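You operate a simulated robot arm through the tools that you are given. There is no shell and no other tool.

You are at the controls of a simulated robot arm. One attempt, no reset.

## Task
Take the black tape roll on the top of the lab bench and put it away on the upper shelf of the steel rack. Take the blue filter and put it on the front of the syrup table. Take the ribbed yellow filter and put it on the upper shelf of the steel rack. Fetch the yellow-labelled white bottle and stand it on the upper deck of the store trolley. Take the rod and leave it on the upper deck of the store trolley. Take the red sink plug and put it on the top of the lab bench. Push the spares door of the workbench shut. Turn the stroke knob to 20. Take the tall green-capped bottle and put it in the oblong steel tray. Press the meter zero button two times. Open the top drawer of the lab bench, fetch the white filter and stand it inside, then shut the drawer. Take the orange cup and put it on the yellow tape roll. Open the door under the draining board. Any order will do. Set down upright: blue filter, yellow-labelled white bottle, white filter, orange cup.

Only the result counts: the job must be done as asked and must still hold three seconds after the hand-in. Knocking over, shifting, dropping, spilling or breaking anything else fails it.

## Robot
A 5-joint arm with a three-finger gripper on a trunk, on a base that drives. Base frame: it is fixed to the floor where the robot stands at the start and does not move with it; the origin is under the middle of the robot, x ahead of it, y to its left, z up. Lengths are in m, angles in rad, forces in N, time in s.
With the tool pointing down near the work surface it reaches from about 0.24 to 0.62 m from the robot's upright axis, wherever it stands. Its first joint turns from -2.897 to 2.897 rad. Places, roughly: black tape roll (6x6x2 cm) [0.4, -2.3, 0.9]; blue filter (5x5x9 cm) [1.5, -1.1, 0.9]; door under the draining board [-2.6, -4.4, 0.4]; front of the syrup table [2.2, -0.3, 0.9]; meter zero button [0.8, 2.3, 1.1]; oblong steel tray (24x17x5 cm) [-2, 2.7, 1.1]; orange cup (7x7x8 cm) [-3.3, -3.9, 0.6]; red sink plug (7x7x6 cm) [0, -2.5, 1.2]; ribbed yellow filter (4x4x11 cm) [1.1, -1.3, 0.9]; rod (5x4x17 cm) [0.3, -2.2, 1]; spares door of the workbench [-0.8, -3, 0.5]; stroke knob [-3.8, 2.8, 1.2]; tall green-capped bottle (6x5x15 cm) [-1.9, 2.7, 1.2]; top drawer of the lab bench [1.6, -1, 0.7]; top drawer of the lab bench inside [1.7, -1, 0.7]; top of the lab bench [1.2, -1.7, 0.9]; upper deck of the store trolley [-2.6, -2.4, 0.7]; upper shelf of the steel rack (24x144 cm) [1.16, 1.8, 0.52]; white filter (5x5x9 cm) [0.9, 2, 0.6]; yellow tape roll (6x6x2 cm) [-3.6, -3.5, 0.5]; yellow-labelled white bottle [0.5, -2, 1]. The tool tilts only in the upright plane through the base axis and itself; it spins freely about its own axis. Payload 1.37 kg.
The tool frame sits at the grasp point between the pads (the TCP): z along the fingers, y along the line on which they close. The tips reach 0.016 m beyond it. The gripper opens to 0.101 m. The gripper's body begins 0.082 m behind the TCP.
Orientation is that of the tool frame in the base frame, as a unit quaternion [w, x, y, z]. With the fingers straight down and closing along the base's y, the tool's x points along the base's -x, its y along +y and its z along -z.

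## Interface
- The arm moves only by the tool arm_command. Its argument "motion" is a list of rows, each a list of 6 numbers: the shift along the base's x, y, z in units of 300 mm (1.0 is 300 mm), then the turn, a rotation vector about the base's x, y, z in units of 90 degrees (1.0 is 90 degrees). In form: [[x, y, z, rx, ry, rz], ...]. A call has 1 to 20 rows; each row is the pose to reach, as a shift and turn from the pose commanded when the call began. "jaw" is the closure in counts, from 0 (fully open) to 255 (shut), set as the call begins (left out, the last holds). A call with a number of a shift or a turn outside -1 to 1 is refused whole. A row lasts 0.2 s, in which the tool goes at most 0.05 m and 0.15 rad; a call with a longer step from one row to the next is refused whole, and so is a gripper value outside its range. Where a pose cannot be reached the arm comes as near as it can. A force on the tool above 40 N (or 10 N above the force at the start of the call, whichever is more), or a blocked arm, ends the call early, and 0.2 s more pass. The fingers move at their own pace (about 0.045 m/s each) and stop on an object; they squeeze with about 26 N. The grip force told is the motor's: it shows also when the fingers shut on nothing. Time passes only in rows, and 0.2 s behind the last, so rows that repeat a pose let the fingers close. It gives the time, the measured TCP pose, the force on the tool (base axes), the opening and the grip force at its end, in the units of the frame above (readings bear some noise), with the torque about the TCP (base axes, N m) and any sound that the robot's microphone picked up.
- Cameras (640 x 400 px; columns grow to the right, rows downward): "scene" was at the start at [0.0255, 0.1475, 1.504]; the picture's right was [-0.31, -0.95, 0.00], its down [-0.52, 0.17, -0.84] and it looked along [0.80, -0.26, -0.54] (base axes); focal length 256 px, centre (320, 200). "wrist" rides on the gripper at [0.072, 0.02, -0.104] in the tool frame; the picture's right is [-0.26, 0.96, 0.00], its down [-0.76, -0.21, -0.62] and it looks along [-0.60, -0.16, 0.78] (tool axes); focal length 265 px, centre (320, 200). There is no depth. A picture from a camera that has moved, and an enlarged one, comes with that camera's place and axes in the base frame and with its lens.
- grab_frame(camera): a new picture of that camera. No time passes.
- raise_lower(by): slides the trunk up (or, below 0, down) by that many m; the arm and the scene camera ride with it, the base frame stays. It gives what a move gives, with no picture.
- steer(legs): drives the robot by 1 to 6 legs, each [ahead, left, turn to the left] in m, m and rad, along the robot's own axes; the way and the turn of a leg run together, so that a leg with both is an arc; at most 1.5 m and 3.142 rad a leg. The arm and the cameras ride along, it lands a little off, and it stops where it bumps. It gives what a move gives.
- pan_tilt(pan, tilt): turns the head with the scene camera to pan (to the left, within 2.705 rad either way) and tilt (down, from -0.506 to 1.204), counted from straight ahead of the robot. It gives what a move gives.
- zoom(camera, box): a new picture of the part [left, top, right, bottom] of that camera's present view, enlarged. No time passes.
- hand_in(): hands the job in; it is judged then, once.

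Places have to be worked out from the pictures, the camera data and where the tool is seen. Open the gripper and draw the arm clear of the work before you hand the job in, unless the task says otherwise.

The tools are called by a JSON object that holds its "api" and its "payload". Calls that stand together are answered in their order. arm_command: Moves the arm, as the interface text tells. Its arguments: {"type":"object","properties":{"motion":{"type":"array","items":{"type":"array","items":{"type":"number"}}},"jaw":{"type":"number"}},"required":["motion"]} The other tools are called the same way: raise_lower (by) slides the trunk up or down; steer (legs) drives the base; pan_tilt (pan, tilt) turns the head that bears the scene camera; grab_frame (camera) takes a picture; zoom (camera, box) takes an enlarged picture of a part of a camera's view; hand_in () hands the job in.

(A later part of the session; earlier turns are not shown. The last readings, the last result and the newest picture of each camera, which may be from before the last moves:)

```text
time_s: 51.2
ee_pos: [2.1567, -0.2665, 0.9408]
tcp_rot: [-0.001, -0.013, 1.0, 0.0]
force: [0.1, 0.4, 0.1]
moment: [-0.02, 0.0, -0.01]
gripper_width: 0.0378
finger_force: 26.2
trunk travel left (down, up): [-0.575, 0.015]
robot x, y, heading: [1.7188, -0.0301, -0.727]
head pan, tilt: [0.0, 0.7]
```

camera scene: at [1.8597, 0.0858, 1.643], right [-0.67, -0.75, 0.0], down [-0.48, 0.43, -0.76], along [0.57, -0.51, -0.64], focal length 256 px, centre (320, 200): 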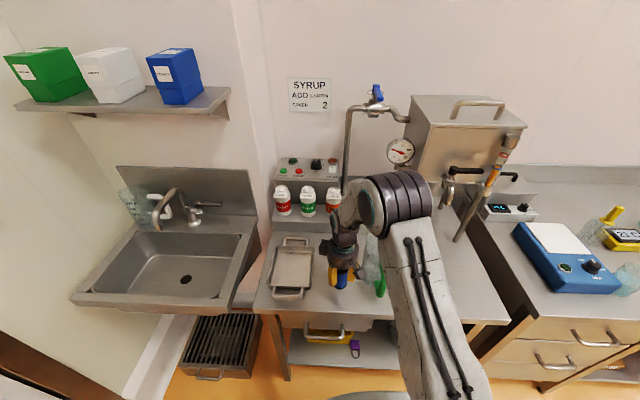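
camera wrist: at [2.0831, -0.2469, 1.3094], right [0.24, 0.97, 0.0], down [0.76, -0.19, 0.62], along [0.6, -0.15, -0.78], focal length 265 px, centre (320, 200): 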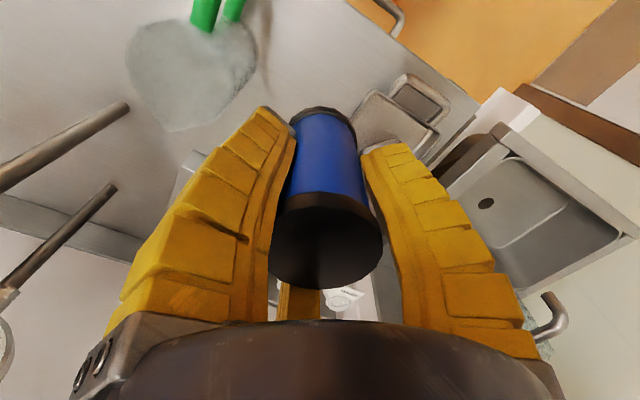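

{"api": "grab_frame", "payload": {"camera": "wrist"}}

{"api": "zoom", "payload": {"camera": "scene", "box": [280, 220, 400, 300]}}

```text
taken
camera wrist: at [2.0838, -0.2469, 1.0468], right [0.24, 0.97, 0.0], down [0.76, -0.19, 0.62], along [0.6, -0.15, -0.78], focal length 265 px, centre (320, 200)
```

wrist: 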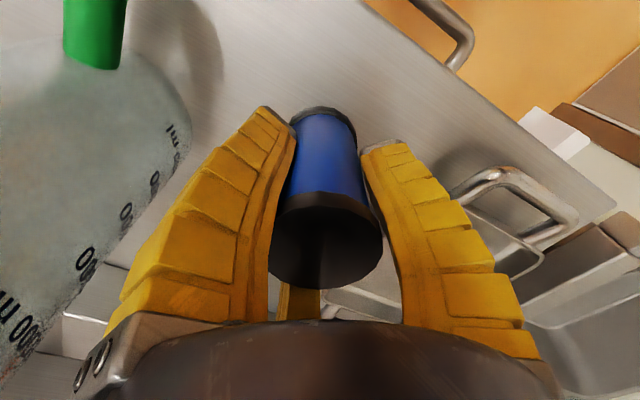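

```text
5.00 times, centred on (340, 260) of scene
camera zoom: at [1.8597, 0.0857, 1.643], right [-0.67, -0.75, 0.0], down [-0.48, 0.43, -0.76], along [0.57, -0.51, -0.64], focal length 1282 px, centre (220, -100)
```

zoom: 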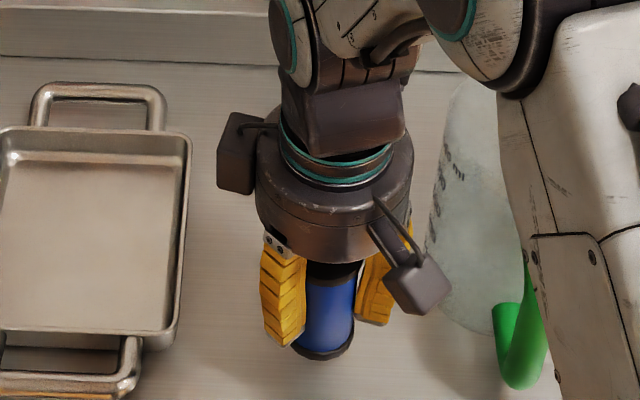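

Clearances are fine, but the touch isn't certain yet. I creep down 1.5 mm at a time until the force rises clearly.

{"api": "arm_command", "payload": {"motion": [[0, 0, -0.005, 0, 0, 0], [0, 0, -0.01, 0, 0, 0], [0, 0, -0.015, 0, 0, 0], [0, 0, -0.015, 0, 0, 0]]}}

```text
time_s: 52.2
ee_pos: [2.1561, -0.2646, 0.937]
tcp_rot: [-0.001, -0.014, 1.0, 0.0]
force: [0.1, 0.1, -1.0]
moment: [-0.01, -0.02, 0.0]
gripper_width: 0.0373
finger_force: 25.9
trunk travel left (down, up): [-0.575, 0.015]
robot x, y, heading: [1.7249, -0.0287, -0.725]
head pan, tilt: [0.0, 0.7]
```

{"api": "arm_command", "payload": {"motion": [[0, 0, -0.01, 0, 0, 0], [0, 0, -0.02, 0, 0, 0], [0, 0, -0.03, 0, 0, 0], [0, 0, -0.04, 0, 0, 0], [0, 0, -0.04, 0, 0, 0]]}}

```text
time_s: 53.4
ee_pos: [2.1558, -0.2661, 0.926]
tcp_rot: [0.0, -0.014, 1.0, 0.0]
force: [0.1, -0.2, -0.6]
moment: [0.01, -0.02, 0.0]
gripper_width: 0.0376
finger_force: 26.2
trunk travel left (down, up): [-0.575, 0.015]
robot x, y, heading: [1.7256, -0.0272, -0.728]
head pan, tilt: [0.0, 0.7]
```

{"api": "grab_frame", "payload": {"camera": "wrist"}}

{"api": "zoom", "payload": {"camera": "scene", "box": [280, 220, 400, 300]}}

```text
taken
camera wrist: at [2.0831, -0.2471, 1.031], right [0.24, 0.97, 0.0], down [0.76, -0.19, 0.62], along [0.6, -0.15, -0.78], focal length 265 px, centre (320, 200)
```

wrist: 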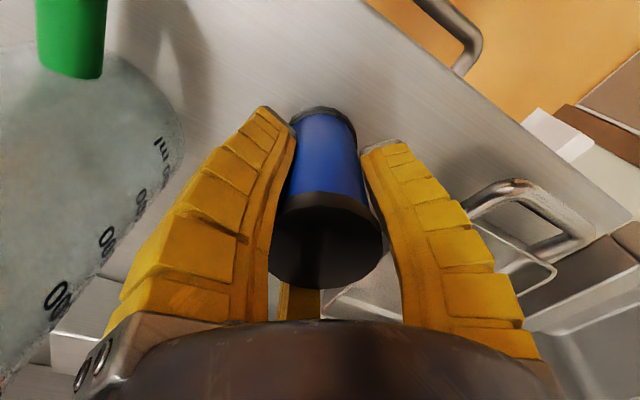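

```text
5.00 times, centred on (340, 260) of scene
camera zoom: at [1.8597, 0.0857, 1.643], right [-0.67, -0.75, 0.0], down [-0.48, 0.43, -0.76], along [0.57, -0.51, -0.64], focal length 1282 px, centre (220, -100)
```

zoom: 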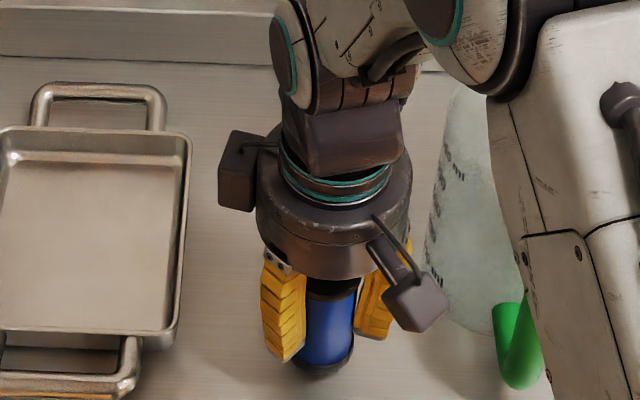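

The filter hasn't shifted in the grip, so the syrup table is simply lower than the bench. I continue down.

{"api": "arm_command", "payload": {"motion": [[0, 0, -0.01, 0, 0, 0], [0, 0, -0.02, 0, 0, 0], [0, 0, -0.03, 0, 0, 0], [0, 0, -0.03, 0, 0, 0]]}}

```text
time_s: 54.4
ee_pos: [2.1564, -0.2645, 0.9158]
tcp_rot: [0.0, -0.014, 1.0, 0.0]
force: [-0.4, -0.1, -0.3]
moment: [0.01, 0.03, 0.01]
gripper_width: 0.0373
finger_force: 26.4
trunk travel left (down, up): [-0.575, 0.015]
robot x, y, heading: [1.7263, -0.0302, -0.726]
head pan, tilt: [0.0, 0.7]
```

{"api": "arm_command", "payload": {"motion": [[0, 0, -0.01, 0, 0, 0], [0, 0, -0.02, 0, 0, 0], [0, 0, -0.03, 0, 0, 0], [0, 0, -0.03, 0, 0, 0]]}}

```text
time_s: 55.4
ee_pos: [2.1555, -0.2644, 0.9082]
tcp_rot: [0.001, -0.014, 1.0, -0.001]
force: [-0.7, 1.3, 12.8]
moment: [0.09, 0.14, 0.01]
gripper_width: 0.0396
finger_force: 26.5
trunk travel left (down, up): [-0.575, 0.015]
robot x, y, heading: [1.7244, -0.0299, -0.727]
head pan, tilt: [0.0, 0.7]
```

Contact at TCP z≈0.908 (12.8 N): the table is at ≈0.862. I open partially (to ~60 mm), then rise.

{"api": "arm_command", "payload": {"motion": [[0, 0, 0.003, 0, 0, 0], [0, 0, 0.003, 0, 0, 0], [0, 0, 0.003, 0, 0, 0], [0, 0, 0.003, 0, 0, 0]], "jaw": 105}}

{"api": "grab_frame", "payload": {"camera": "wrist"}}

```text
time_s: 56.4
ee_pos: [2.1556, -0.2661, 0.9089]
tcp_rot: [0.0, -0.015, 1.0, 0.0]
force: [0.1, -0.2, 0.4]
moment: [0.0, 0.0, 0.0]
gripper_width: 0.0628
finger_force: 2.1
trunk travel left (down, up): [-0.575, 0.015]
robot x, y, heading: [1.7218, -0.0299, -0.732]
head pan, tilt: [0.0, 0.7]
```

```text
taken
camera wrist: at [2.0829, -0.2464, 1.0128], right [0.24, 0.97, 0.0], down [0.76, -0.19, 0.62], along [0.6, -0.15, -0.78], focal length 265 px, centre (320, 200)
```

wrist: 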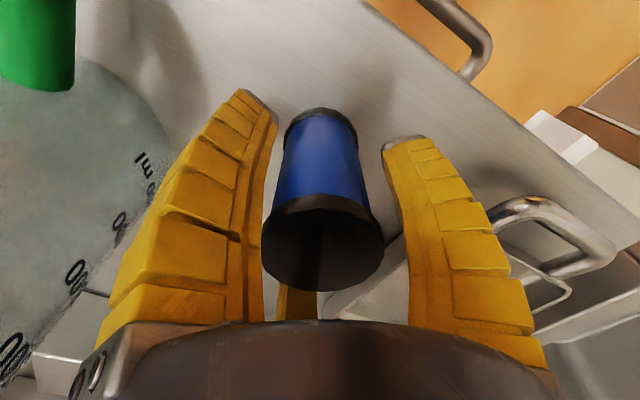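

The filter stands free between the fingers. I raise the tool straight up to about z≈1.2.

{"api": "arm_command", "payload": {"motion": [[0, 0, 0.08, 0, 0, 0], [0, 0, 0.2, 0, 0, 0], [0, 0, 0.35, 0, 0, 0], [0, 0, 0.5, 0, 0, 0], [0, 0, 0.65, 0, 0, 0], [0, 0, 0.8, 0, 0, 0], [0, 0, 0.95, 0, 0, 0], [0, 0, 0.95, 0, 0, 0]]}}

{"api": "zoom", "payload": {"camera": "scene", "box": [240, 200, 432, 320]}}

```text
time_s: 58.2
ee_pos: [2.157, -0.266, 1.1908]
tcp_rot: [0.0, -0.014, 1.0, 0.0]
force: [0.8, 0.3, -0.7]
moment: [0.01, 0.0, 0.02]
gripper_width: 0.063
finger_force: 2.1
trunk travel left (down, up): [-0.575, 0.015]
robot x, y, heading: [1.7244, -0.0243, -0.731]
head pan, tilt: [0.0, 0.7]
```

```text
3.33 times, centred on (336, 260) of scene
camera zoom: at [1.8599, 0.0856, 1.643], right [-0.67, -0.75, 0.0], down [-0.48, 0.43, -0.76], along [0.57, -0.51, -0.64], focal length 855 px, centre (267, 0)
```

zoom: 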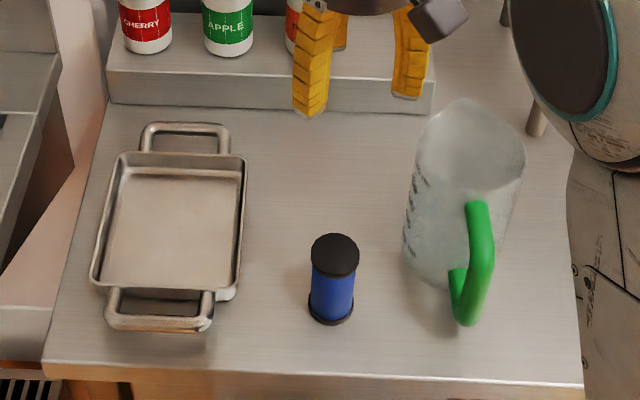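

Blue filter is standing upright on the syrup table front. Next I retract the tool, turn the fingers to close front-to-back, and go back to restore the beaker.

{"api": "arm_command", "payload": {"motion": [[-0.06, 0.05, 0.1, 0, 0, 0.085], [-0.12, 0.1, 0.2, 0, 0, 0.17], [-0.18, 0.15, 0.2, 0, 0, 0.255], [-0.24, 0.2, 0.2, 0, 0, 0.34], [-0.3, 0.26, 0.2, 0, 0, 0.425], [-0.36, 0.32, 0.2, 0, 0, 0.5], [-0.36, 0.32, 0.2, 0, 0, 0.5]], "jaw": 0}}

```text
time_s: 59.8
ee_pos: [2.0471, -0.1691, 1.2528]
tcp_rot: [0.0, -0.397, 0.918, 0.0]
force: [-0.3, -0.3, -0.1]
moment: [-0.01, -0.02, 0.04]
gripper_width: 0.1006
finger_force: 0.0
trunk travel left (down, up): [-0.575, 0.015]
robot x, y, heading: [1.7232, -0.0279, -0.727]
head pan, tilt: [0.0, 0.7]
```

{"api": "steer", "payload": {"legs": [[-0.03, -0.765, -0.01]]}}

{"api": "zoom", "payload": {"camera": "scene", "box": [240, 200, 432, 320]}}

{"api": "grab_frame", "payload": {"camera": "wrist"}}

```text
time_s: 64.0
ee_pos: [1.5104, -0.7193, 1.2525]
tcp_rot: [0.001, -0.39, 0.921, 0.0]
force: [-0.3, -0.3, 0.2]
moment: [-0.03, 0.0, -0.01]
gripper_width: 0.1006
finger_force: 0.0
trunk travel left (down, up): [-0.575, 0.015]
robot x, y, heading: [1.1912, -0.572, -0.741]
head pan, tilt: [0.0, 0.7]
```

```text
3.33 times, centred on (336, 260) of scene
camera zoom: at [1.3265, -0.4622, 1.6431], right [-0.68, -0.74, 0.0], down [-0.47, 0.44, -0.77], along [0.56, -0.52, -0.64], focal length 855 px, centre (267, 0)
```

zoom: 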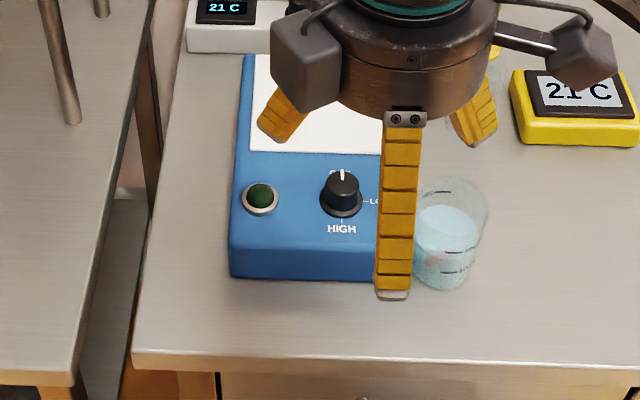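

```text
taken
camera wrist: at [1.4462, -0.7562, 1.3583], right [-0.51, 0.86, 0.0], down [0.67, 0.4, 0.62], along [0.53, 0.32, -0.78], focal length 265 px, centre (320, 200)
```

wrist: 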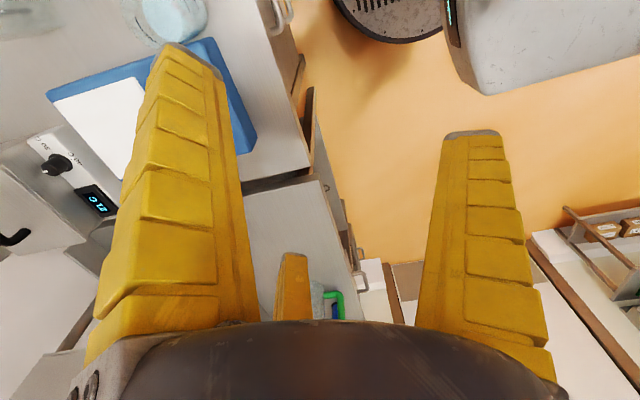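

Beaker sits at ≈(1.560,−0.909) with its rim near z≈1.01; the hotplate front top is at ≈0.95, so a high grip (z≈0.985) clears it. I move over the beaker first.

{"api": "arm_command", "payload": {"motion": [[0.03, -0.13, 0, 0, 0, 0], [0.06, -0.26, 0, 0, 0, 0], [0.1, -0.39, 0, 0, 0, 0], [0.13, -0.52, 0, 0, 0, 0], [0.165, -0.632, 0, 0, 0, 0], [0.165, -0.632, -0.15, 0, 0, 0], [0.165, -0.632, -0.3, 0, 0, 0], [0.165, -0.632, -0.3, 0, 0, 0]]}}

{"api": "grab_frame", "payload": {"camera": "wrist"}}

{"api": "zoom", "payload": {"camera": "scene", "box": [270, 180, 430, 280]}}

```text
time_s: 65.8
ee_pos: [1.5596, -0.9087, 1.1636]
tcp_rot: [0.0, -0.389, 0.921, 0.0]
force: [0.6, -0.1, -0.1]
moment: [0.0, -0.02, 0.03]
gripper_width: 0.1003
finger_force: 0.0
trunk travel left (down, up): [-0.575, 0.015]
robot x, y, heading: [1.1879, -0.5709, -0.745]
head pan, tilt: [0.0, 0.7]
```

```text
taken
camera wrist: at [1.4966, -0.9452, 1.2686], right [-0.51, 0.86, 0.0], down [0.67, 0.4, 0.62], along [0.53, 0.32, -0.78], focal length 265 px, centre (320, 200)
```

wrist: 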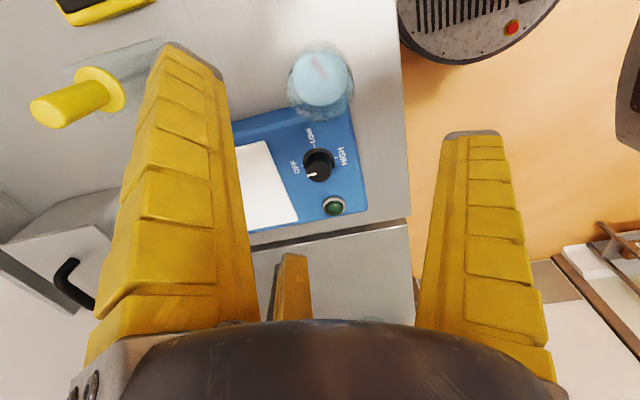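

```text
4.00 times, centred on (350, 230) of scene
camera zoom: at [1.3266, -0.4615, 1.643], right [-0.68, -0.74, 0.0], down [-0.47, 0.43, -0.77], along [0.56, -0.52, -0.64], focal length 1026 px, centre (200, 80)
```

zoom: 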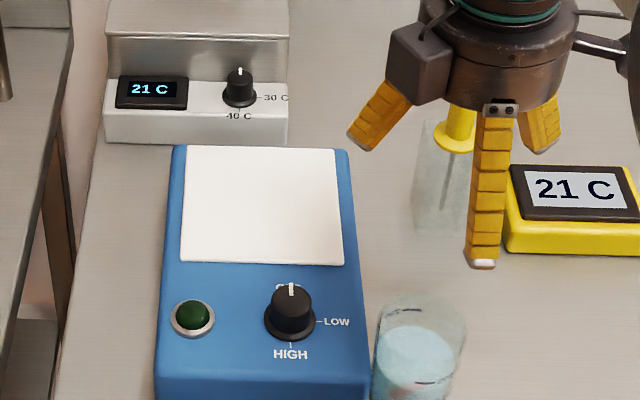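

Centred above the beaker. I rotate the tool −60° so no finger comes near the hotplate knob, then check before descending.

{"api": "arm_command", "payload": {"motion": [[0, 0, 0, 0, 0, -0.09], [0, 0, 0, 0, 0, -0.18], [0, 0, 0, 0, 0, -0.27], [-0.003, 0, 0, 0, 0, -0.36], [-0.006, 0, 0, 0, 0, -0.45], [-0.006, 0, -0.04, 0, 0, -0.54], [-0.006, 0, -0.1, 0, 0, -0.6], [-0.006, 0, -0.2, 0, 0, -0.667], [-0.006, 0, -0.2, 0, 0, -0.667]]}}

{"api": "grab_frame", "payload": {"camera": "wrist"}}

{"api": "zoom", "payload": {"camera": "scene", "box": [290, 200, 450, 300]}}

```text
time_s: 67.8
ee_pos: [1.558, -0.9085, 1.104]
tcp_rot: [0.0, 0.123, 0.992, 0.0]
force: [0.1, 0.4, 0.5]
moment: [-0.01, -0.03, 0.01]
gripper_width: 0.1005
finger_force: 0.0
trunk travel left (down, up): [-0.575, 0.015]
robot x, y, heading: [1.1902, -0.5719, -0.741]
head pan, tilt: [0.0, 0.7]
```

```text
taken
camera wrist: at [1.4928, -0.8705, 1.2093], right [0.49, 0.87, 0.0], down [0.68, -0.39, 0.62], along [0.54, -0.31, -0.78], focal length 265 px, centre (320, 200)
```

wrist: 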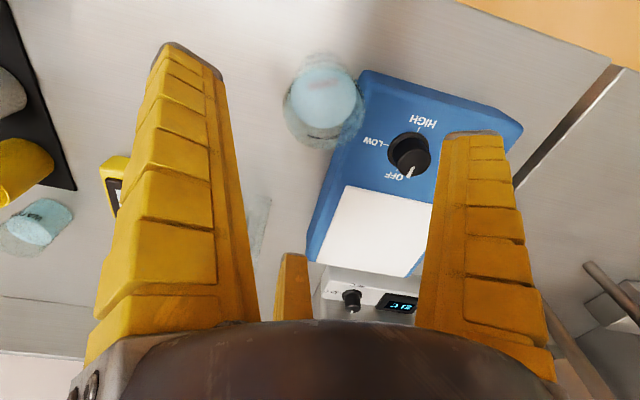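

```text
4.00 times, centred on (370, 250) of scene
camera zoom: at [1.3268, -0.4617, 1.643], right [-0.68, -0.74, 0.0], down [-0.48, 0.43, -0.77], along [0.56, -0.52, -0.64], focal length 1026 px, centre (120, 0)
```

zoom: 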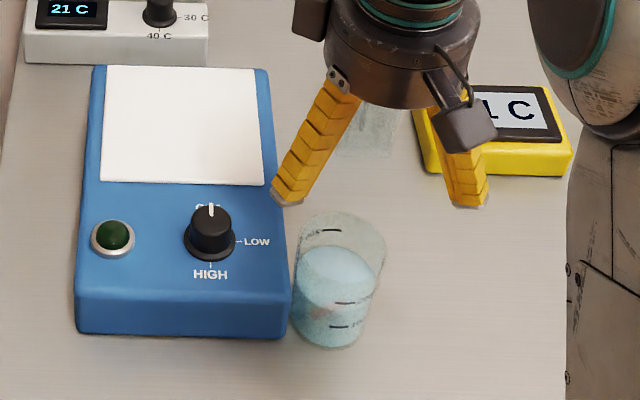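

The fingers straddle the beaker, clear of the knob. I descend to z≈0.985.

{"api": "arm_command", "payload": {"motion": [[0, 0, -0.1, 0, 0, 0], [0, 0, -0.2, 0, 0, 0], [0, 0, -0.3, 0, 0, 0], [0, 0, -0.395, 0, 0, 0], [0, 0, -0.395, 0, 0, 0]]}}

{"api": "grab_frame", "payload": {"camera": "wrist"}}

{"api": "zoom", "payload": {"camera": "scene", "box": [290, 200, 450, 300]}}

```text
time_s: 69.0
ee_pos: [1.5605, -0.909, 0.9844]
tcp_rot: [0.0, 0.122, 0.993, 0.0]
force: [-0.8, -0.5, -0.4]
moment: [0.0, -0.01, 0.0]
gripper_width: 0.1008
finger_force: 0.1
trunk travel left (down, up): [-0.575, 0.015]
robot x, y, heading: [1.187, -0.578, -0.74]
head pan, tilt: [0.0, 0.7]
```

```text
taken
camera wrist: at [1.4945, -0.8708, 1.0899], right [0.49, 0.87, 0.0], down [0.68, -0.39, 0.62], along [0.54, -0.31, -0.78], focal length 265 px, centre (320, 200)
```

wrist: 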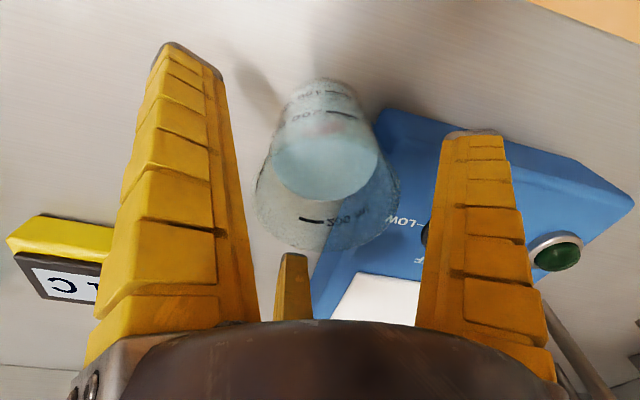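

```text
4.00 times, centred on (370, 250) of scene
camera zoom: at [1.3267, -0.4617, 1.643], right [-0.68, -0.74, 0.0], down [-0.48, 0.43, -0.77], along [0.56, -0.52, -0.64], focal length 1026 px, centre (120, 0)
```

zoom: 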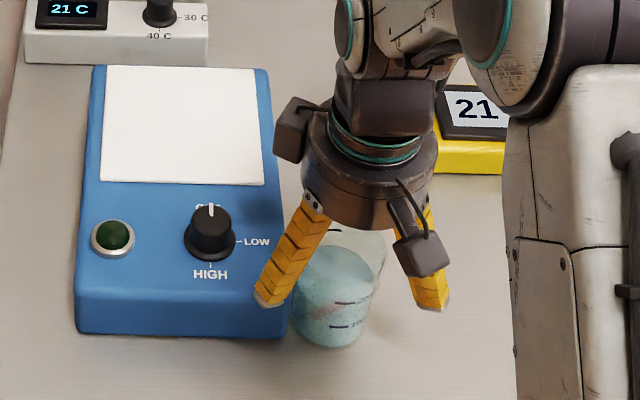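

Fingers are around the beaker and above the hotplate. I close the jaw.

{"api": "arm_command", "payload": {"motion": [[0, 0, 0, 0, 0, 0], [0, 0, 0, 0, 0, 0], [0, 0, 0, 0, 0, 0], [0, 0, 0, 0, 0, 0], [0, 0, 0, 0, 0, 0]], "jaw": 255}}

{"api": "grab_frame", "payload": {"camera": "wrist"}}

```text
time_s: 70.2
ee_pos: [1.5597, -0.9087, 0.9853]
tcp_rot: [-0.001, 0.123, 0.992, 0.0]
force: [1.4, -0.8, 0.3]
moment: [-0.04, -0.12, -0.03]
gripper_width: 0.0658
finger_force: 25.6
trunk travel left (down, up): [-0.575, 0.015]
robot x, y, heading: [1.1879, -0.5746, -0.738]
head pan, tilt: [0.0, 0.7]
```

```text
taken
camera wrist: at [1.4948, -0.871, 1.0903], right [0.49, 0.87, 0.0], down [0.68, -0.39, 0.62], along [0.54, -0.31, -0.78], focal length 265 px, centre (320, 200)
```

wrist: 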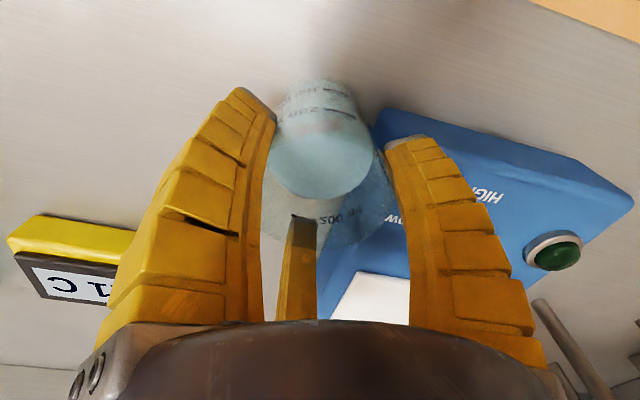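

Gripped at 66 mm. I lift the beaker 8 mm, carry it back by (−0.015, −0.042) to its original place and set it down.

{"api": "arm_command", "payload": {"motion": [[0, 0, 0.013, 0, 0, 0], [0, 0, 0.027, 0, 0, 0], [-0.012, -0.035, 0.027, 0, 0, 0], [-0.025, -0.07, 0.027, 0, 0, 0], [-0.037, -0.105, 0.027, 0, 0, 0], [-0.05, -0.14, 0.027, 0, 0, 0], [-0.05, -0.14, 0.018, 0, 0, 0], [-0.05, -0.14, 0.009, 0, 0, 0], [-0.05, -0.14, 0.002, 0, 0, 0], [-0.05, -0.14, 0.002, 0, 0, 0]]}}

{"api": "zoom", "payload": {"camera": "scene", "box": [290, 200, 450, 300]}}

```text
time_s: 72.4
ee_pos: [1.5433, -0.9505, 0.9844]
tcp_rot: [0.0, 0.123, 0.992, 0.0]
force: [-0.3, -0.2, -1.8]
moment: [-0.01, -0.02, 0.0]
gripper_width: 0.0657
finger_force: 25.9
trunk travel left (down, up): [-0.575, 0.015]
robot x, y, heading: [1.1897, -0.5727, -0.747]
head pan, tilt: [0.0, 0.7]
```

```text
4.00 times, centred on (370, 250) of scene
camera zoom: at [1.327, -0.462, 1.643], right [-0.68, -0.74, 0.0], down [-0.48, 0.43, -0.76], along [0.56, -0.52, -0.64], focal length 1026 px, centre (120, 0)
```

zoom: 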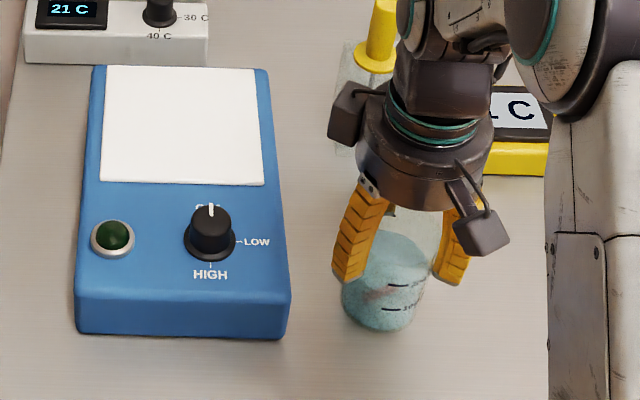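

The beaker is carried back; the −1.8 N suggests it's still hanging. I lower a few more millimetres to contact.

{"api": "arm_command", "payload": {"motion": [[0, 0, -0.004, 0, 0, 0], [0, 0, -0.008, 0, 0, 0], [0, 0, -0.008, 0, 0, 0]]}}

```text
time_s: 73.2
ee_pos: [1.543, -0.9501, 0.9839]
tcp_rot: [0.001, 0.123, 0.992, -0.001]
force: [-1.7, 2.3, 15.6]
moment: [-0.11, -0.05, -0.02]
gripper_width: 0.0658
finger_force: 25.7
trunk travel left (down, up): [-0.575, 0.015]
robot x, y, heading: [1.1894, -0.5768, -0.74]
head pan, tilt: [0.0, 0.7]
```

Contact (15.6 N). I release and rise.

{"api": "arm_command", "payload": {"motion": [[0, 0, 0.005, 0, 0, 0], [0, 0, 0.005, 0, 0, 0], [0, 0, 0.005, 0, 0, 0], [0, 0, 0.005, 0, 0, 0], [0, 0, 0.06, 0, 0, 0], [0, 0, 0.2, 0, 0, 0], [0, 0, 0.35, 0, 0, 0], [0, 0, 0.5, 0, 0, 0], [0, 0, 0.65, 0, 0, 0], [0, 0, 0.8, 0, 0, 0], [0, 0, 0.8, 0, 0, 0]], "jaw": 0}}

{"api": "zoom", "payload": {"camera": "scene", "box": [270, 200, 430, 300]}}

```text
time_s: 75.6
ee_pos: [1.5371, -0.9514, 1.2231]
tcp_rot: [0.0, 0.122, 0.993, 0.0]
force: [-0.4, 1.0, 0.1]
moment: [-0.06, -0.03, -0.02]
gripper_width: 0.1006
finger_force: 0.0
trunk travel left (down, up): [-0.575, 0.015]
robot x, y, heading: [1.1865, -0.5751, -0.743]
head pan, tilt: [0.0, 0.7]
```

```text
4.00 times, centred on (350, 250) of scene
camera zoom: at [1.3271, -0.462, 1.643], right [-0.68, -0.74, 0.0], down [-0.48, 0.43, -0.76], along [0.56, -0.52, -0.64], focal length 1026 px, centre (200, 0)
```

zoom: 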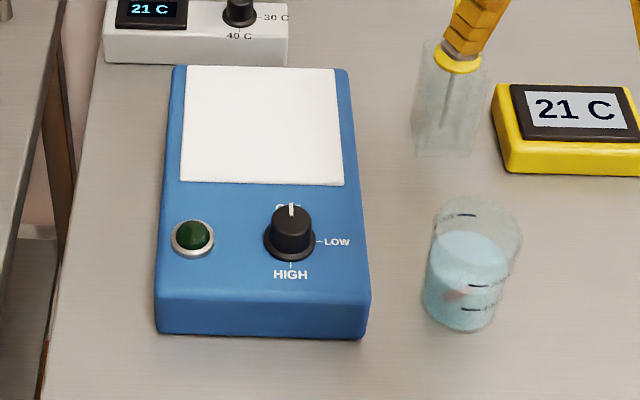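

The beaker is back at ≈(1.545,−0.955), same gap to the hotplate as originally. Next is the ribbed yellow filter: I retract, turn the tool, and drive right.

{"api": "arm_command", "payload": {"motion": [[-0.08, 0.07, 0.08, 0, 0, -0.08], [-0.16, 0.14, 0.16, 0, 0, -0.16], [-0.24, 0.21, 0.2, 0, 0, -0.24], [-0.32, 0.28, 0.2, 0, 0, -0.31], [-0.36, 0.32, 0.2, 0, 0, -0.31], [-0.36, 0.32, 0.2, 0, 0, -0.31]]}}

```text
time_s: 77.0
ee_pos: [1.4345, -0.8553, 1.2807]
tcp_rot: [0.0, 0.359, 0.933, 0.001]
force: [0.2, 0.7, -0.6]
moment: [-0.01, 0.0, -0.02]
gripper_width: 0.1005
finger_force: 0.1
trunk travel left (down, up): [-0.575, 0.015]
robot x, y, heading: [1.1884, -0.578, -0.743]
head pan, tilt: [0.0, 0.7]
```

{"api": "steer", "payload": {"legs": [[-0.06, -0.6, 0.005]]}}

{"api": "grab_frame", "payload": {"camera": "scene"}}

{"api": "grab_frame", "payload": {"camera": "wrist"}}

```text
time_s: 80.3
ee_pos: [0.9979, -1.2471, 1.2825]
tcp_rot: [0.0, 0.353, 0.936, -0.001]
force: [-0.1, -0.1, 0.0]
moment: [0.01, -0.05, -0.03]
gripper_width: 0.1004
finger_force: 0.1
trunk travel left (down, up): [-0.575, 0.015]
robot x, y, heading: [0.7496, -0.9706, -0.73]
head pan, tilt: [0.0, 0.7]
```

```text
taken
camera scene: at [0.8863, -0.8545, 1.6431], right [-0.67, -0.74, 0.0], down [-0.48, 0.43, -0.77], along [0.57, -0.51, -0.64], focal length 256 px, centre (320, 200)
```

scene: 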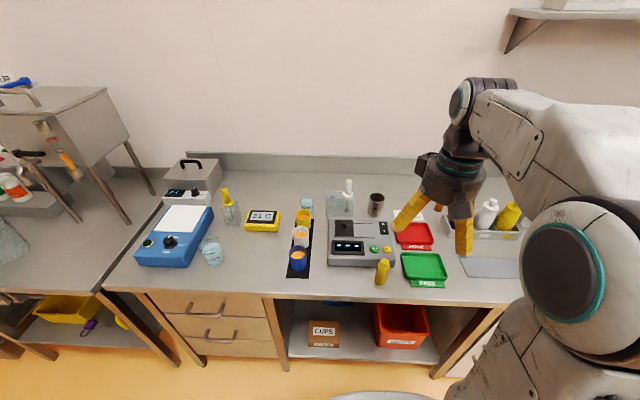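

```text
taken
camera wrist: at [0.9569, -1.1832, 1.3874], right [0.84, 0.55, 0.0], down [0.43, -0.66, 0.62], along [0.34, -0.52, -0.78], focal length 265 px, centre (320, 200)
```

wrist: 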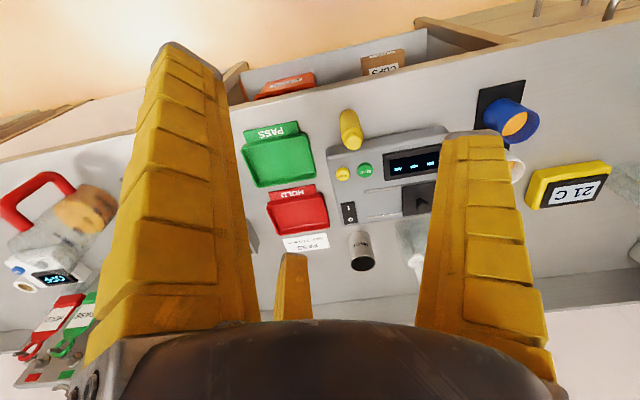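

{"api": "zoom", "payload": {"camera": "wrist", "box": [280, 80, 440, 180]}}

{"api": "zoom", "payload": {"camera": "scene", "box": [320, 200, 480, 300]}}

```text
4.00 times, centred on (360, 130) of wrist
camera zoom: at [0.9569, -1.1832, 1.3874], right [0.84, 0.55, 0.0], down [0.43, -0.66, 0.62], along [0.34, -0.52, -0.78], focal length 1062 px, centre (160, 480)
```

zoom: 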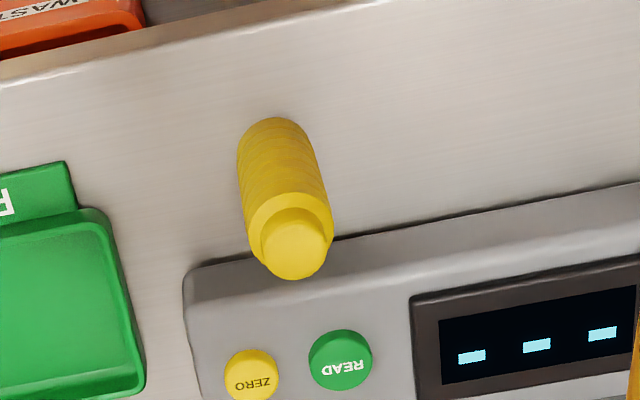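

```text
4.00 times, centred on (400, 250) of scene
camera zoom: at [0.8863, -0.8545, 1.6431], right [-0.67, -0.74, 0.0], down [-0.48, 0.43, -0.77], along [0.57, -0.51, -0.64], focal length 1026 px, centre (0, 0)
```

zoom: 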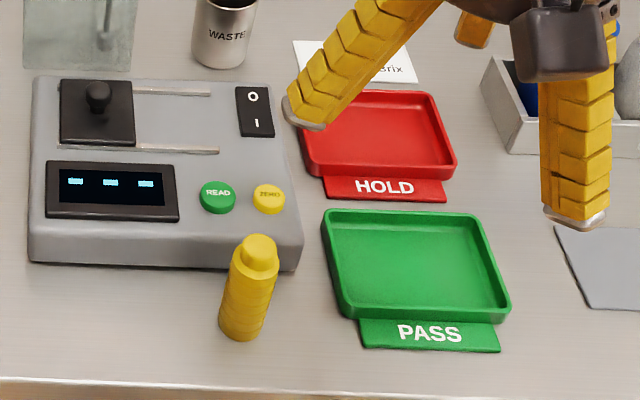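

The ribbed yellow filter is at ≈(1.105, −1.312), just in front of the analyser. I move over it with the tool turned −30° so no finger points at the analyser.

{"api": "arm_command", "payload": {"motion": [[0.08, -0.05, 0, 0, 0, -0.085], [0.16, -0.1, 0, 0, 0, -0.17], [0.24, -0.15, 0, 0, 0, -0.255], [0.32, -0.2, 0, 0, 0, -0.333], [0.357, -0.217, -0.1, 0, 0, -0.333], [0.357, -0.217, -0.25, 0, 0, -0.333], [0.357, -0.217, -0.4, 0, 0, -0.333], [0.357, -0.217, -0.5, 0, 0, -0.333], [0.357, -0.217, -0.5, 0, 0, -0.333]]}}

{"api": "grab_frame", "payload": {"camera": "wrist"}}

{"api": "zoom", "payload": {"camera": "scene", "box": [320, 200, 480, 300]}}

```text
time_s: 82.3
ee_pos: [1.1058, -1.3138, 1.1332]
tcp_rot: [0.0, 0.584, 0.812, 0.0]
force: [-0.4, 0.1, 0.1]
moment: [0.03, 0.01, 0.01]
gripper_width: 0.1005
finger_force: 0.1
trunk travel left (down, up): [-0.575, 0.015]
robot x, y, heading: [0.7515, -0.9689, -0.736]
head pan, tilt: [0.0, 0.7]
```

```text
taken
camera wrist: at [1.1009, -1.237, 1.2387], right [1.0, 0.06, 0.0], down [0.04, -0.78, 0.62], along [0.04, -0.62, -0.78], focal length 265 px, centre (320, 200)
```

wrist: 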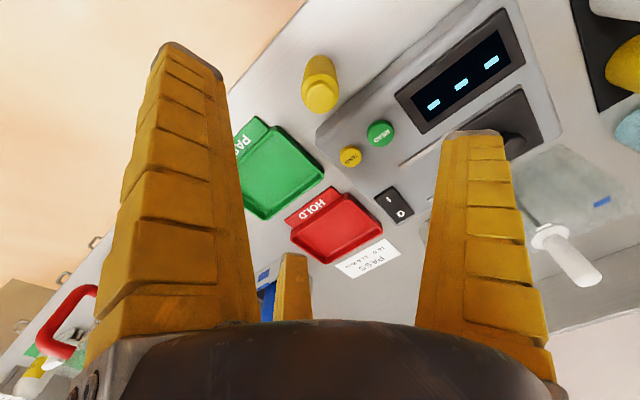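

```text
4.00 times, centred on (400, 250) of scene
camera zoom: at [0.8868, -0.8539, 1.643], right [-0.67, -0.74, 0.0], down [-0.48, 0.43, -0.77], along [0.57, -0.51, -0.64], focal length 1026 px, centre (0, 0)
```

zoom: 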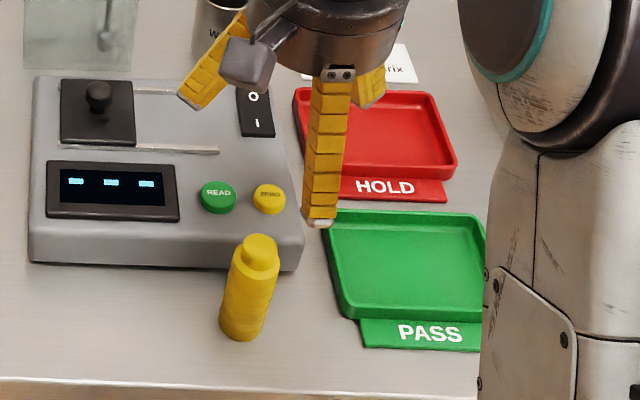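

Top of the filter projects to (1.106,−1.306), good. I descend to z≈0.955.

{"api": "arm_command", "payload": {"motion": [[0, 0.007, -0.12, 0, 0, 0], [0, 0.012, -0.25, 0, 0, 0], [0, 0.012, -0.38, 0, 0, 0], [0, 0.012, -0.5, 0, 0, 0], [0, 0.012, -0.59, 0, 0, 0], [0, 0.012, -0.59, 0, 0, 0]]}}

{"api": "grab_frame", "payload": {"camera": "wrist"}}

{"api": "zoom", "payload": {"camera": "scene", "box": [320, 200, 480, 300]}}

```text
time_s: 83.7
ee_pos: [1.1049, -1.3086, 0.9552]
tcp_rot: [0.0, 0.584, 0.812, 0.0]
force: [-0.3, -1.4, 1.0]
moment: [0.0, -0.01, 0.05]
gripper_width: 0.1005
finger_force: 0.1
trunk travel left (down, up): [-0.575, 0.015]
robot x, y, heading: [0.7488, -0.9691, -0.729]
head pan, tilt: [0.0, 0.7]
```

```text
taken
camera wrist: at [1.101, -1.2326, 1.0606], right [1.0, 0.06, 0.0], down [0.04, -0.78, 0.62], along [0.04, -0.62, -0.78], focal length 265 px, centre (320, 200)
```

wrist: 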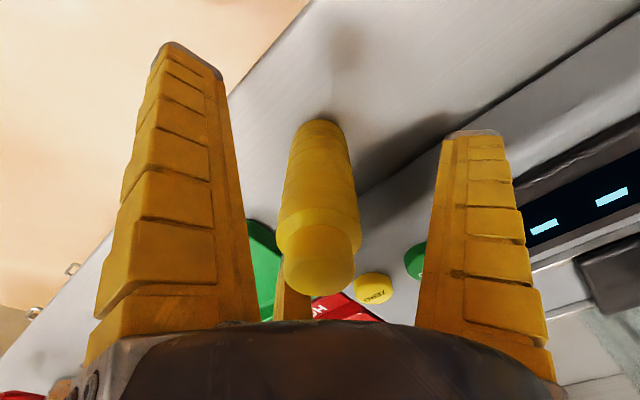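

```text
4.00 times, centred on (400, 250) of scene
camera zoom: at [0.8868, -0.8539, 1.643], right [-0.67, -0.74, 0.0], down [-0.48, 0.43, -0.77], along [0.57, -0.51, -0.64], focal length 1026 px, centre (0, 0)
```

zoom: 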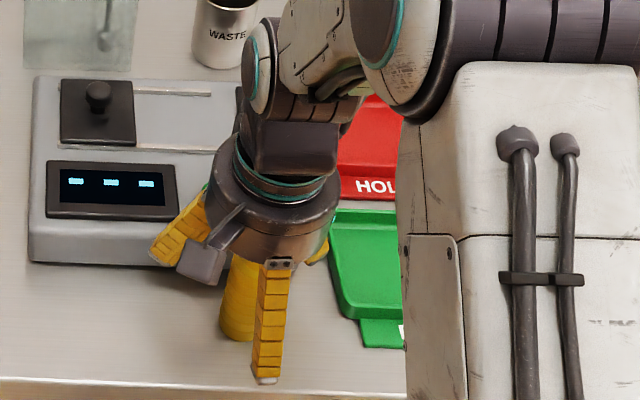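

The filter is between the fingers; I close the jaw.

{"api": "arm_command", "payload": {"motion": [[0, 0, 0, 0, 0, 0], [0, 0, 0, 0, 0, 0], [0, 0, 0, 0, 0, 0], [0, 0, 0, 0, 0, 0], [0, 0, 0, 0, 0, 0], [0, 0, 0, 0, 0, 0]], "jaw": 255}}

```text
time_s: 85.1
ee_pos: [1.1054, -1.3084, 0.9564]
tcp_rot: [0.0, 0.583, 0.813, 0.0]
force: [-0.8, 1.0, 8.8]
moment: [0.11, 0.17, -0.02]
gripper_width: 0.0302
finger_force: 26.0
trunk travel left (down, up): [-0.575, 0.015]
robot x, y, heading: [0.749, -0.9698, -0.73]
head pan, tilt: [0.0, 0.7]
```

{"api": "arm_command", "payload": {"motion": [[0, 0, 0.05, 0, 0, 0], [0, 0, 0.12, 0, 0, 0], [0, 0, 0.25, 0, 0, 0], [0, 0, 0.4, 0, 0, 0], [0, 0, 0.55, 0, 0, 0], [0, 0, 0.7, 0, 0, 0], [0, 0, 0.85, 0, 0, 0], [0, 0, 0.95, 0, 0, 0], [0, 0, 0.95, 0, 0, 0]]}}

{"api": "grab_frame", "payload": {"camera": "wrist"}}

```text
time_s: 87.1
ee_pos: [1.1057, -1.3116, 1.2424]
tcp_rot: [0.001, 0.584, 0.812, 0.0]
force: [0.0, -0.2, -1.4]
moment: [0.02, 0.01, 0.03]
gripper_width: 0.0269
finger_force: 25.8
trunk travel left (down, up): [-0.575, 0.015]
robot x, y, heading: [0.7505, -0.9693, -0.734]
head pan, tilt: [0.0, 0.7]
```

```text
taken
camera wrist: at [1.1014, -1.2354, 1.3479], right [1.0, 0.06, 0.0], down [0.04, -0.78, 0.62], along [0.04, -0.62, -0.78], focal length 265 px, centre (320, 200)
```

wrist: 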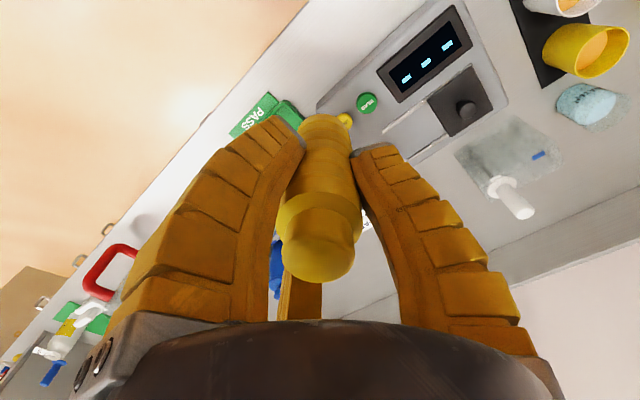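

Held (27 mm). I retract a little, back away from the bench, turn left, and drive over to the steel rack.

{"api": "arm_command", "payload": {"motion": [[-0.1, 0.09, 0, 0, 0, 0], [-0.2, 0.18, 0, 0, 0, 0], [-0.3, 0.27, 0, 0, 0, 0], [-0.3, 0.27, 0, 0, 0, 0]]}}

{"api": "steer", "payload": {"legs": [[-0.7, 0, 0], [0, 0, 1.565], [0.7, 0.4, 0], [0.55, 0.4, 0]]}}

{"api": "pan_tilt", "payload": {"pan": 0.0, "tilt": 0.75}}

{"api": "grab_frame", "payload": {"camera": "scene"}}

```text
time_s: 88.1
ee_pos: [1.0159, -1.2261, 1.2382]
tcp_rot: [-0.001, 0.584, 0.812, 0.001]
force: [0.6, 0.2, -0.5]
moment: [-0.02, 0.03, -0.02]
gripper_width: 0.0269
finger_force: 26.1
trunk travel left (down, up): [-0.575, 0.015]
robot x, y, heading: [0.7513, -0.9667, -0.733]
head pan, tilt: [0.0, 0.7]
```

```text
time_s: 102.9
ee_pos: [0.7656, 1.2027, 1.2391]
tcp_rot: [-0.001, -0.151, 0.989, 0.0]
force: [0.8, 0.6, -0.6]
moment: [-0.03, -0.02, 0.02]
gripper_width: 0.0265
finger_force: 26.2
trunk travel left (down, up): [-0.575, 0.015]
robot x, y, heading: [0.5038, 0.9421, 0.821]
head pan, tilt: [0.0, 0.7]
```

```text
time_s: 103.5
ee_pos: [0.7667, 1.2025, 1.2389]
tcp_rot: [0.0, -0.151, 0.989, -0.001]
force: [-0.5, 0.3, -0.4]
moment: [0.03, 0.01, 0.01]
gripper_width: 0.0267
finger_force: 25.7
trunk travel left (down, up): [-0.575, 0.015]
robot x, y, heading: [0.5013, 0.945, 0.82]
head pan, tilt: [0.0, 0.75]
```

```text
taken
camera scene: at [0.3903, 1.0797, 1.6388], right [0.73, -0.68, 0.0], down [-0.47, -0.5, -0.73], along [0.5, 0.53, -0.68], focal length 256 px, centre (320, 200)
```

scene: 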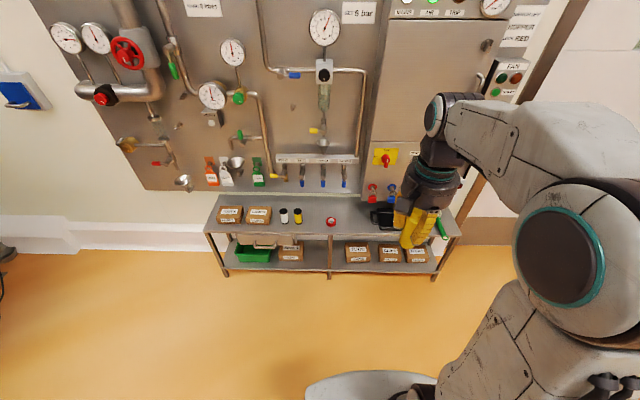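

{"api": "zoom", "payload": {"camera": "scene", "box": [195, 170, 355, 290]}}

{"api": "zoom", "payload": {"camera": "scene", "box": [320, 160, 480, 280]}}

{"api": "zoom", "payload": {"camera": "scene", "box": [120, 60, 360, 210]}}

```text
3.33 times, centred on (275, 230) of scene
camera zoom: at [0.3903, 1.0797, 1.6388], right [0.73, -0.68, 0.0], down [-0.47, -0.5, -0.73], along [0.5, 0.53, -0.68], focal length 855 px, centre (470, 100)
```

zoom: 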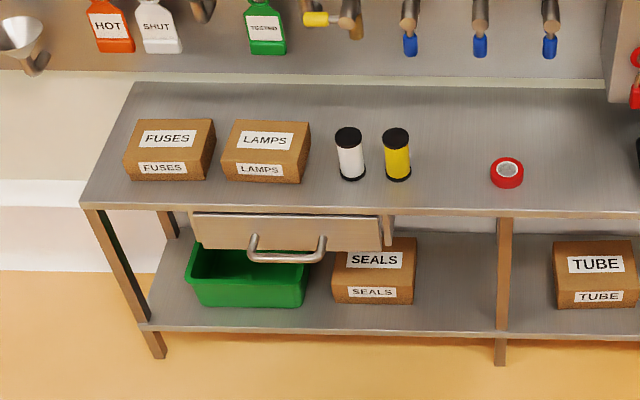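

```text
3.33 times, centred on (400, 220) of scene
camera zoom: at [0.3903, 1.0797, 1.6388], right [0.73, -0.68, 0.0], down [-0.47, -0.5, -0.73], along [0.5, 0.53, -0.68], focal length 855 px, centre (53, 133)
```

zoom: 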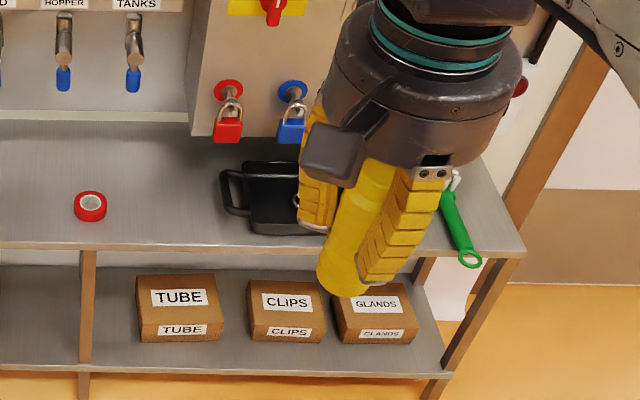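

```text
2.67 times, centred on (240, 135) of scene
camera zoom: at [0.3903, 1.0797, 1.6388], right [0.73, -0.68, 0.0], down [-0.47, -0.5, -0.73], along [0.5, 0.53, -0.68], focal length 684 px, centre (533, 373)
```

zoom: 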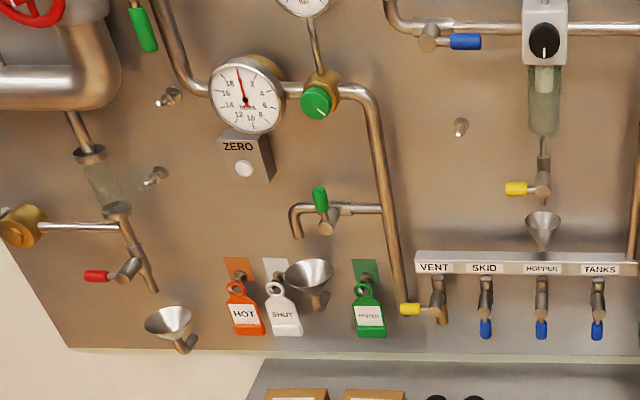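

The free spot on the rack's upper shelf between the red tape and the black multimeter is ≈(1.214, 1.699). The meter's ZERO button is on the panel above. I lower the trunk 0.45 m while still clear, then drive up to the rack.

{"api": "raise_lower", "payload": {"by": -0.45}}

{"api": "steer", "payload": {"legs": [[0.52, 0.0, 0]]}}

{"api": "grab_frame", "payload": {"camera": "scene"}}

{"api": "grab_frame", "payload": {"camera": "wrist"}}

```text
refused: -0.45 is not a number from -0.4 to 0.4
```

```text
time_s: 106.5
ee_pos: [1.1163, 1.5751, 1.2385]
tcp_rot: [0.0, -0.15, 0.989, 0.0]
force: [0.6, 0.0, 0.6]
moment: [-0.02, 0.03, 0.01]
gripper_width: 0.0267
finger_force: 26.6
trunk travel left (down, up): [-0.575, 0.015]
robot x, y, heading: [0.8542, 1.3164, 0.812]
head pan, tilt: [0.0, 0.75]
```

```text
taken
camera scene: at [0.7422, 1.4538, 1.6387], right [0.73, -0.69, 0.0], down [-0.47, -0.5, -0.73], along [0.5, 0.53, -0.68], focal length 256 px, centre (320, 200)
```

scene: 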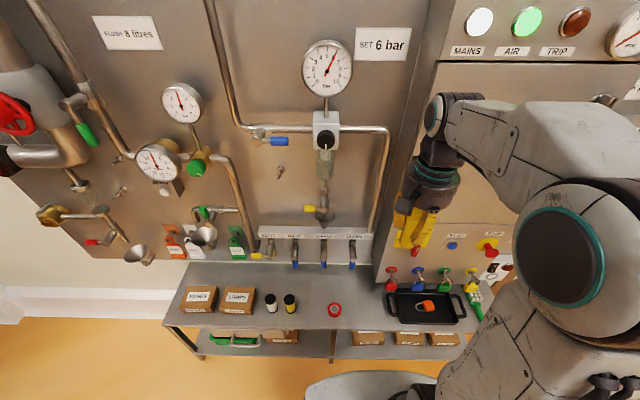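

```text
taken
camera wrist: at [1.0434, 1.5742, 1.3442], right [-0.03, 1.0, 0.0], down [0.78, 0.03, 0.62], along [0.62, 0.02, -0.78], focal length 265 px, centre (320, 200)
```

wrist: 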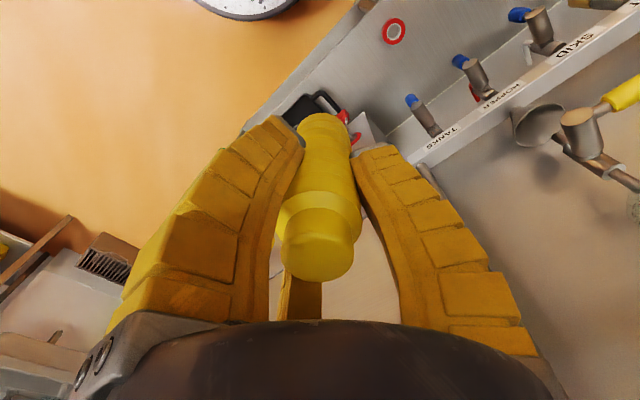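

I must not batch like that; the trunk call was refused (limit 0.4) though the drive itself was harmless. Tool is about 7 cm in front of the shelf edge, so lowering the trunk by 0.4 keeps it above shelf height and clear.

{"api": "raise_lower", "payload": {"by": -0.4}}

{"api": "grab_frame", "payload": {"camera": "scene"}}

{"api": "grab_frame", "payload": {"camera": "wrist"}}

```text
time_s: 110.4
ee_pos: [1.1183, 1.5747, 0.8405]
tcp_rot: [0.0, -0.149, 0.989, 0.0]
force: [0.3, -0.4, -0.2]
moment: [-0.01, -0.02, 0.01]
gripper_width: 0.0264
finger_force: 26.1
trunk travel left (down, up): [-0.175, 0.415]
robot x, y, heading: [0.8546, 1.3198, 0.817]
head pan, tilt: [0.0, 0.75]
```

```text
taken
camera scene: at [0.7417, 1.4532, 1.2388], right [0.73, -0.69, 0.0], down [-0.47, -0.5, -0.73], along [0.5, 0.53, -0.68], focal length 256 px, centre (320, 200)
```

scene: 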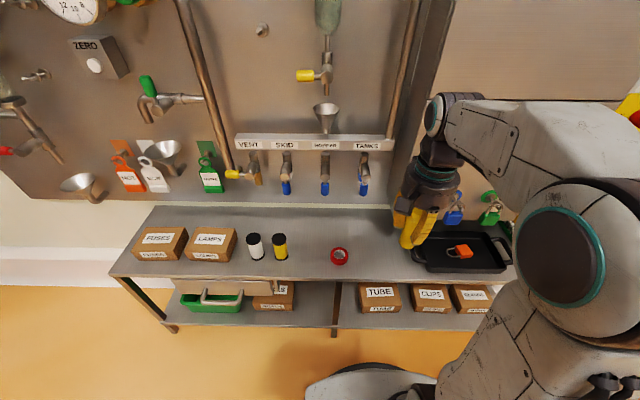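

```text
taken
camera wrist: at [1.043, 1.5738, 0.9444], right [-0.03, 1.0, 0.0], down [0.78, 0.03, 0.62], along [0.62, 0.02, -0.78], focal length 265 px, centre (320, 200)
```

wrist: 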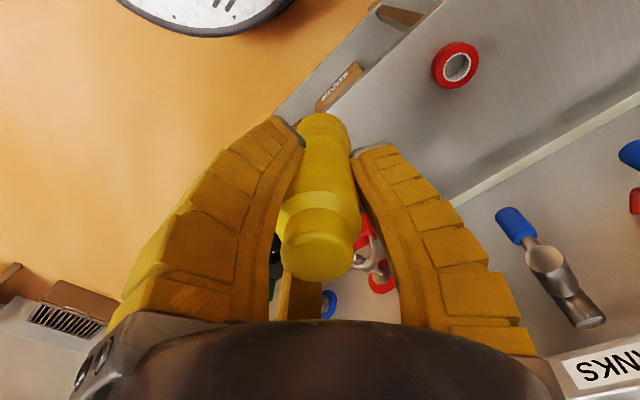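

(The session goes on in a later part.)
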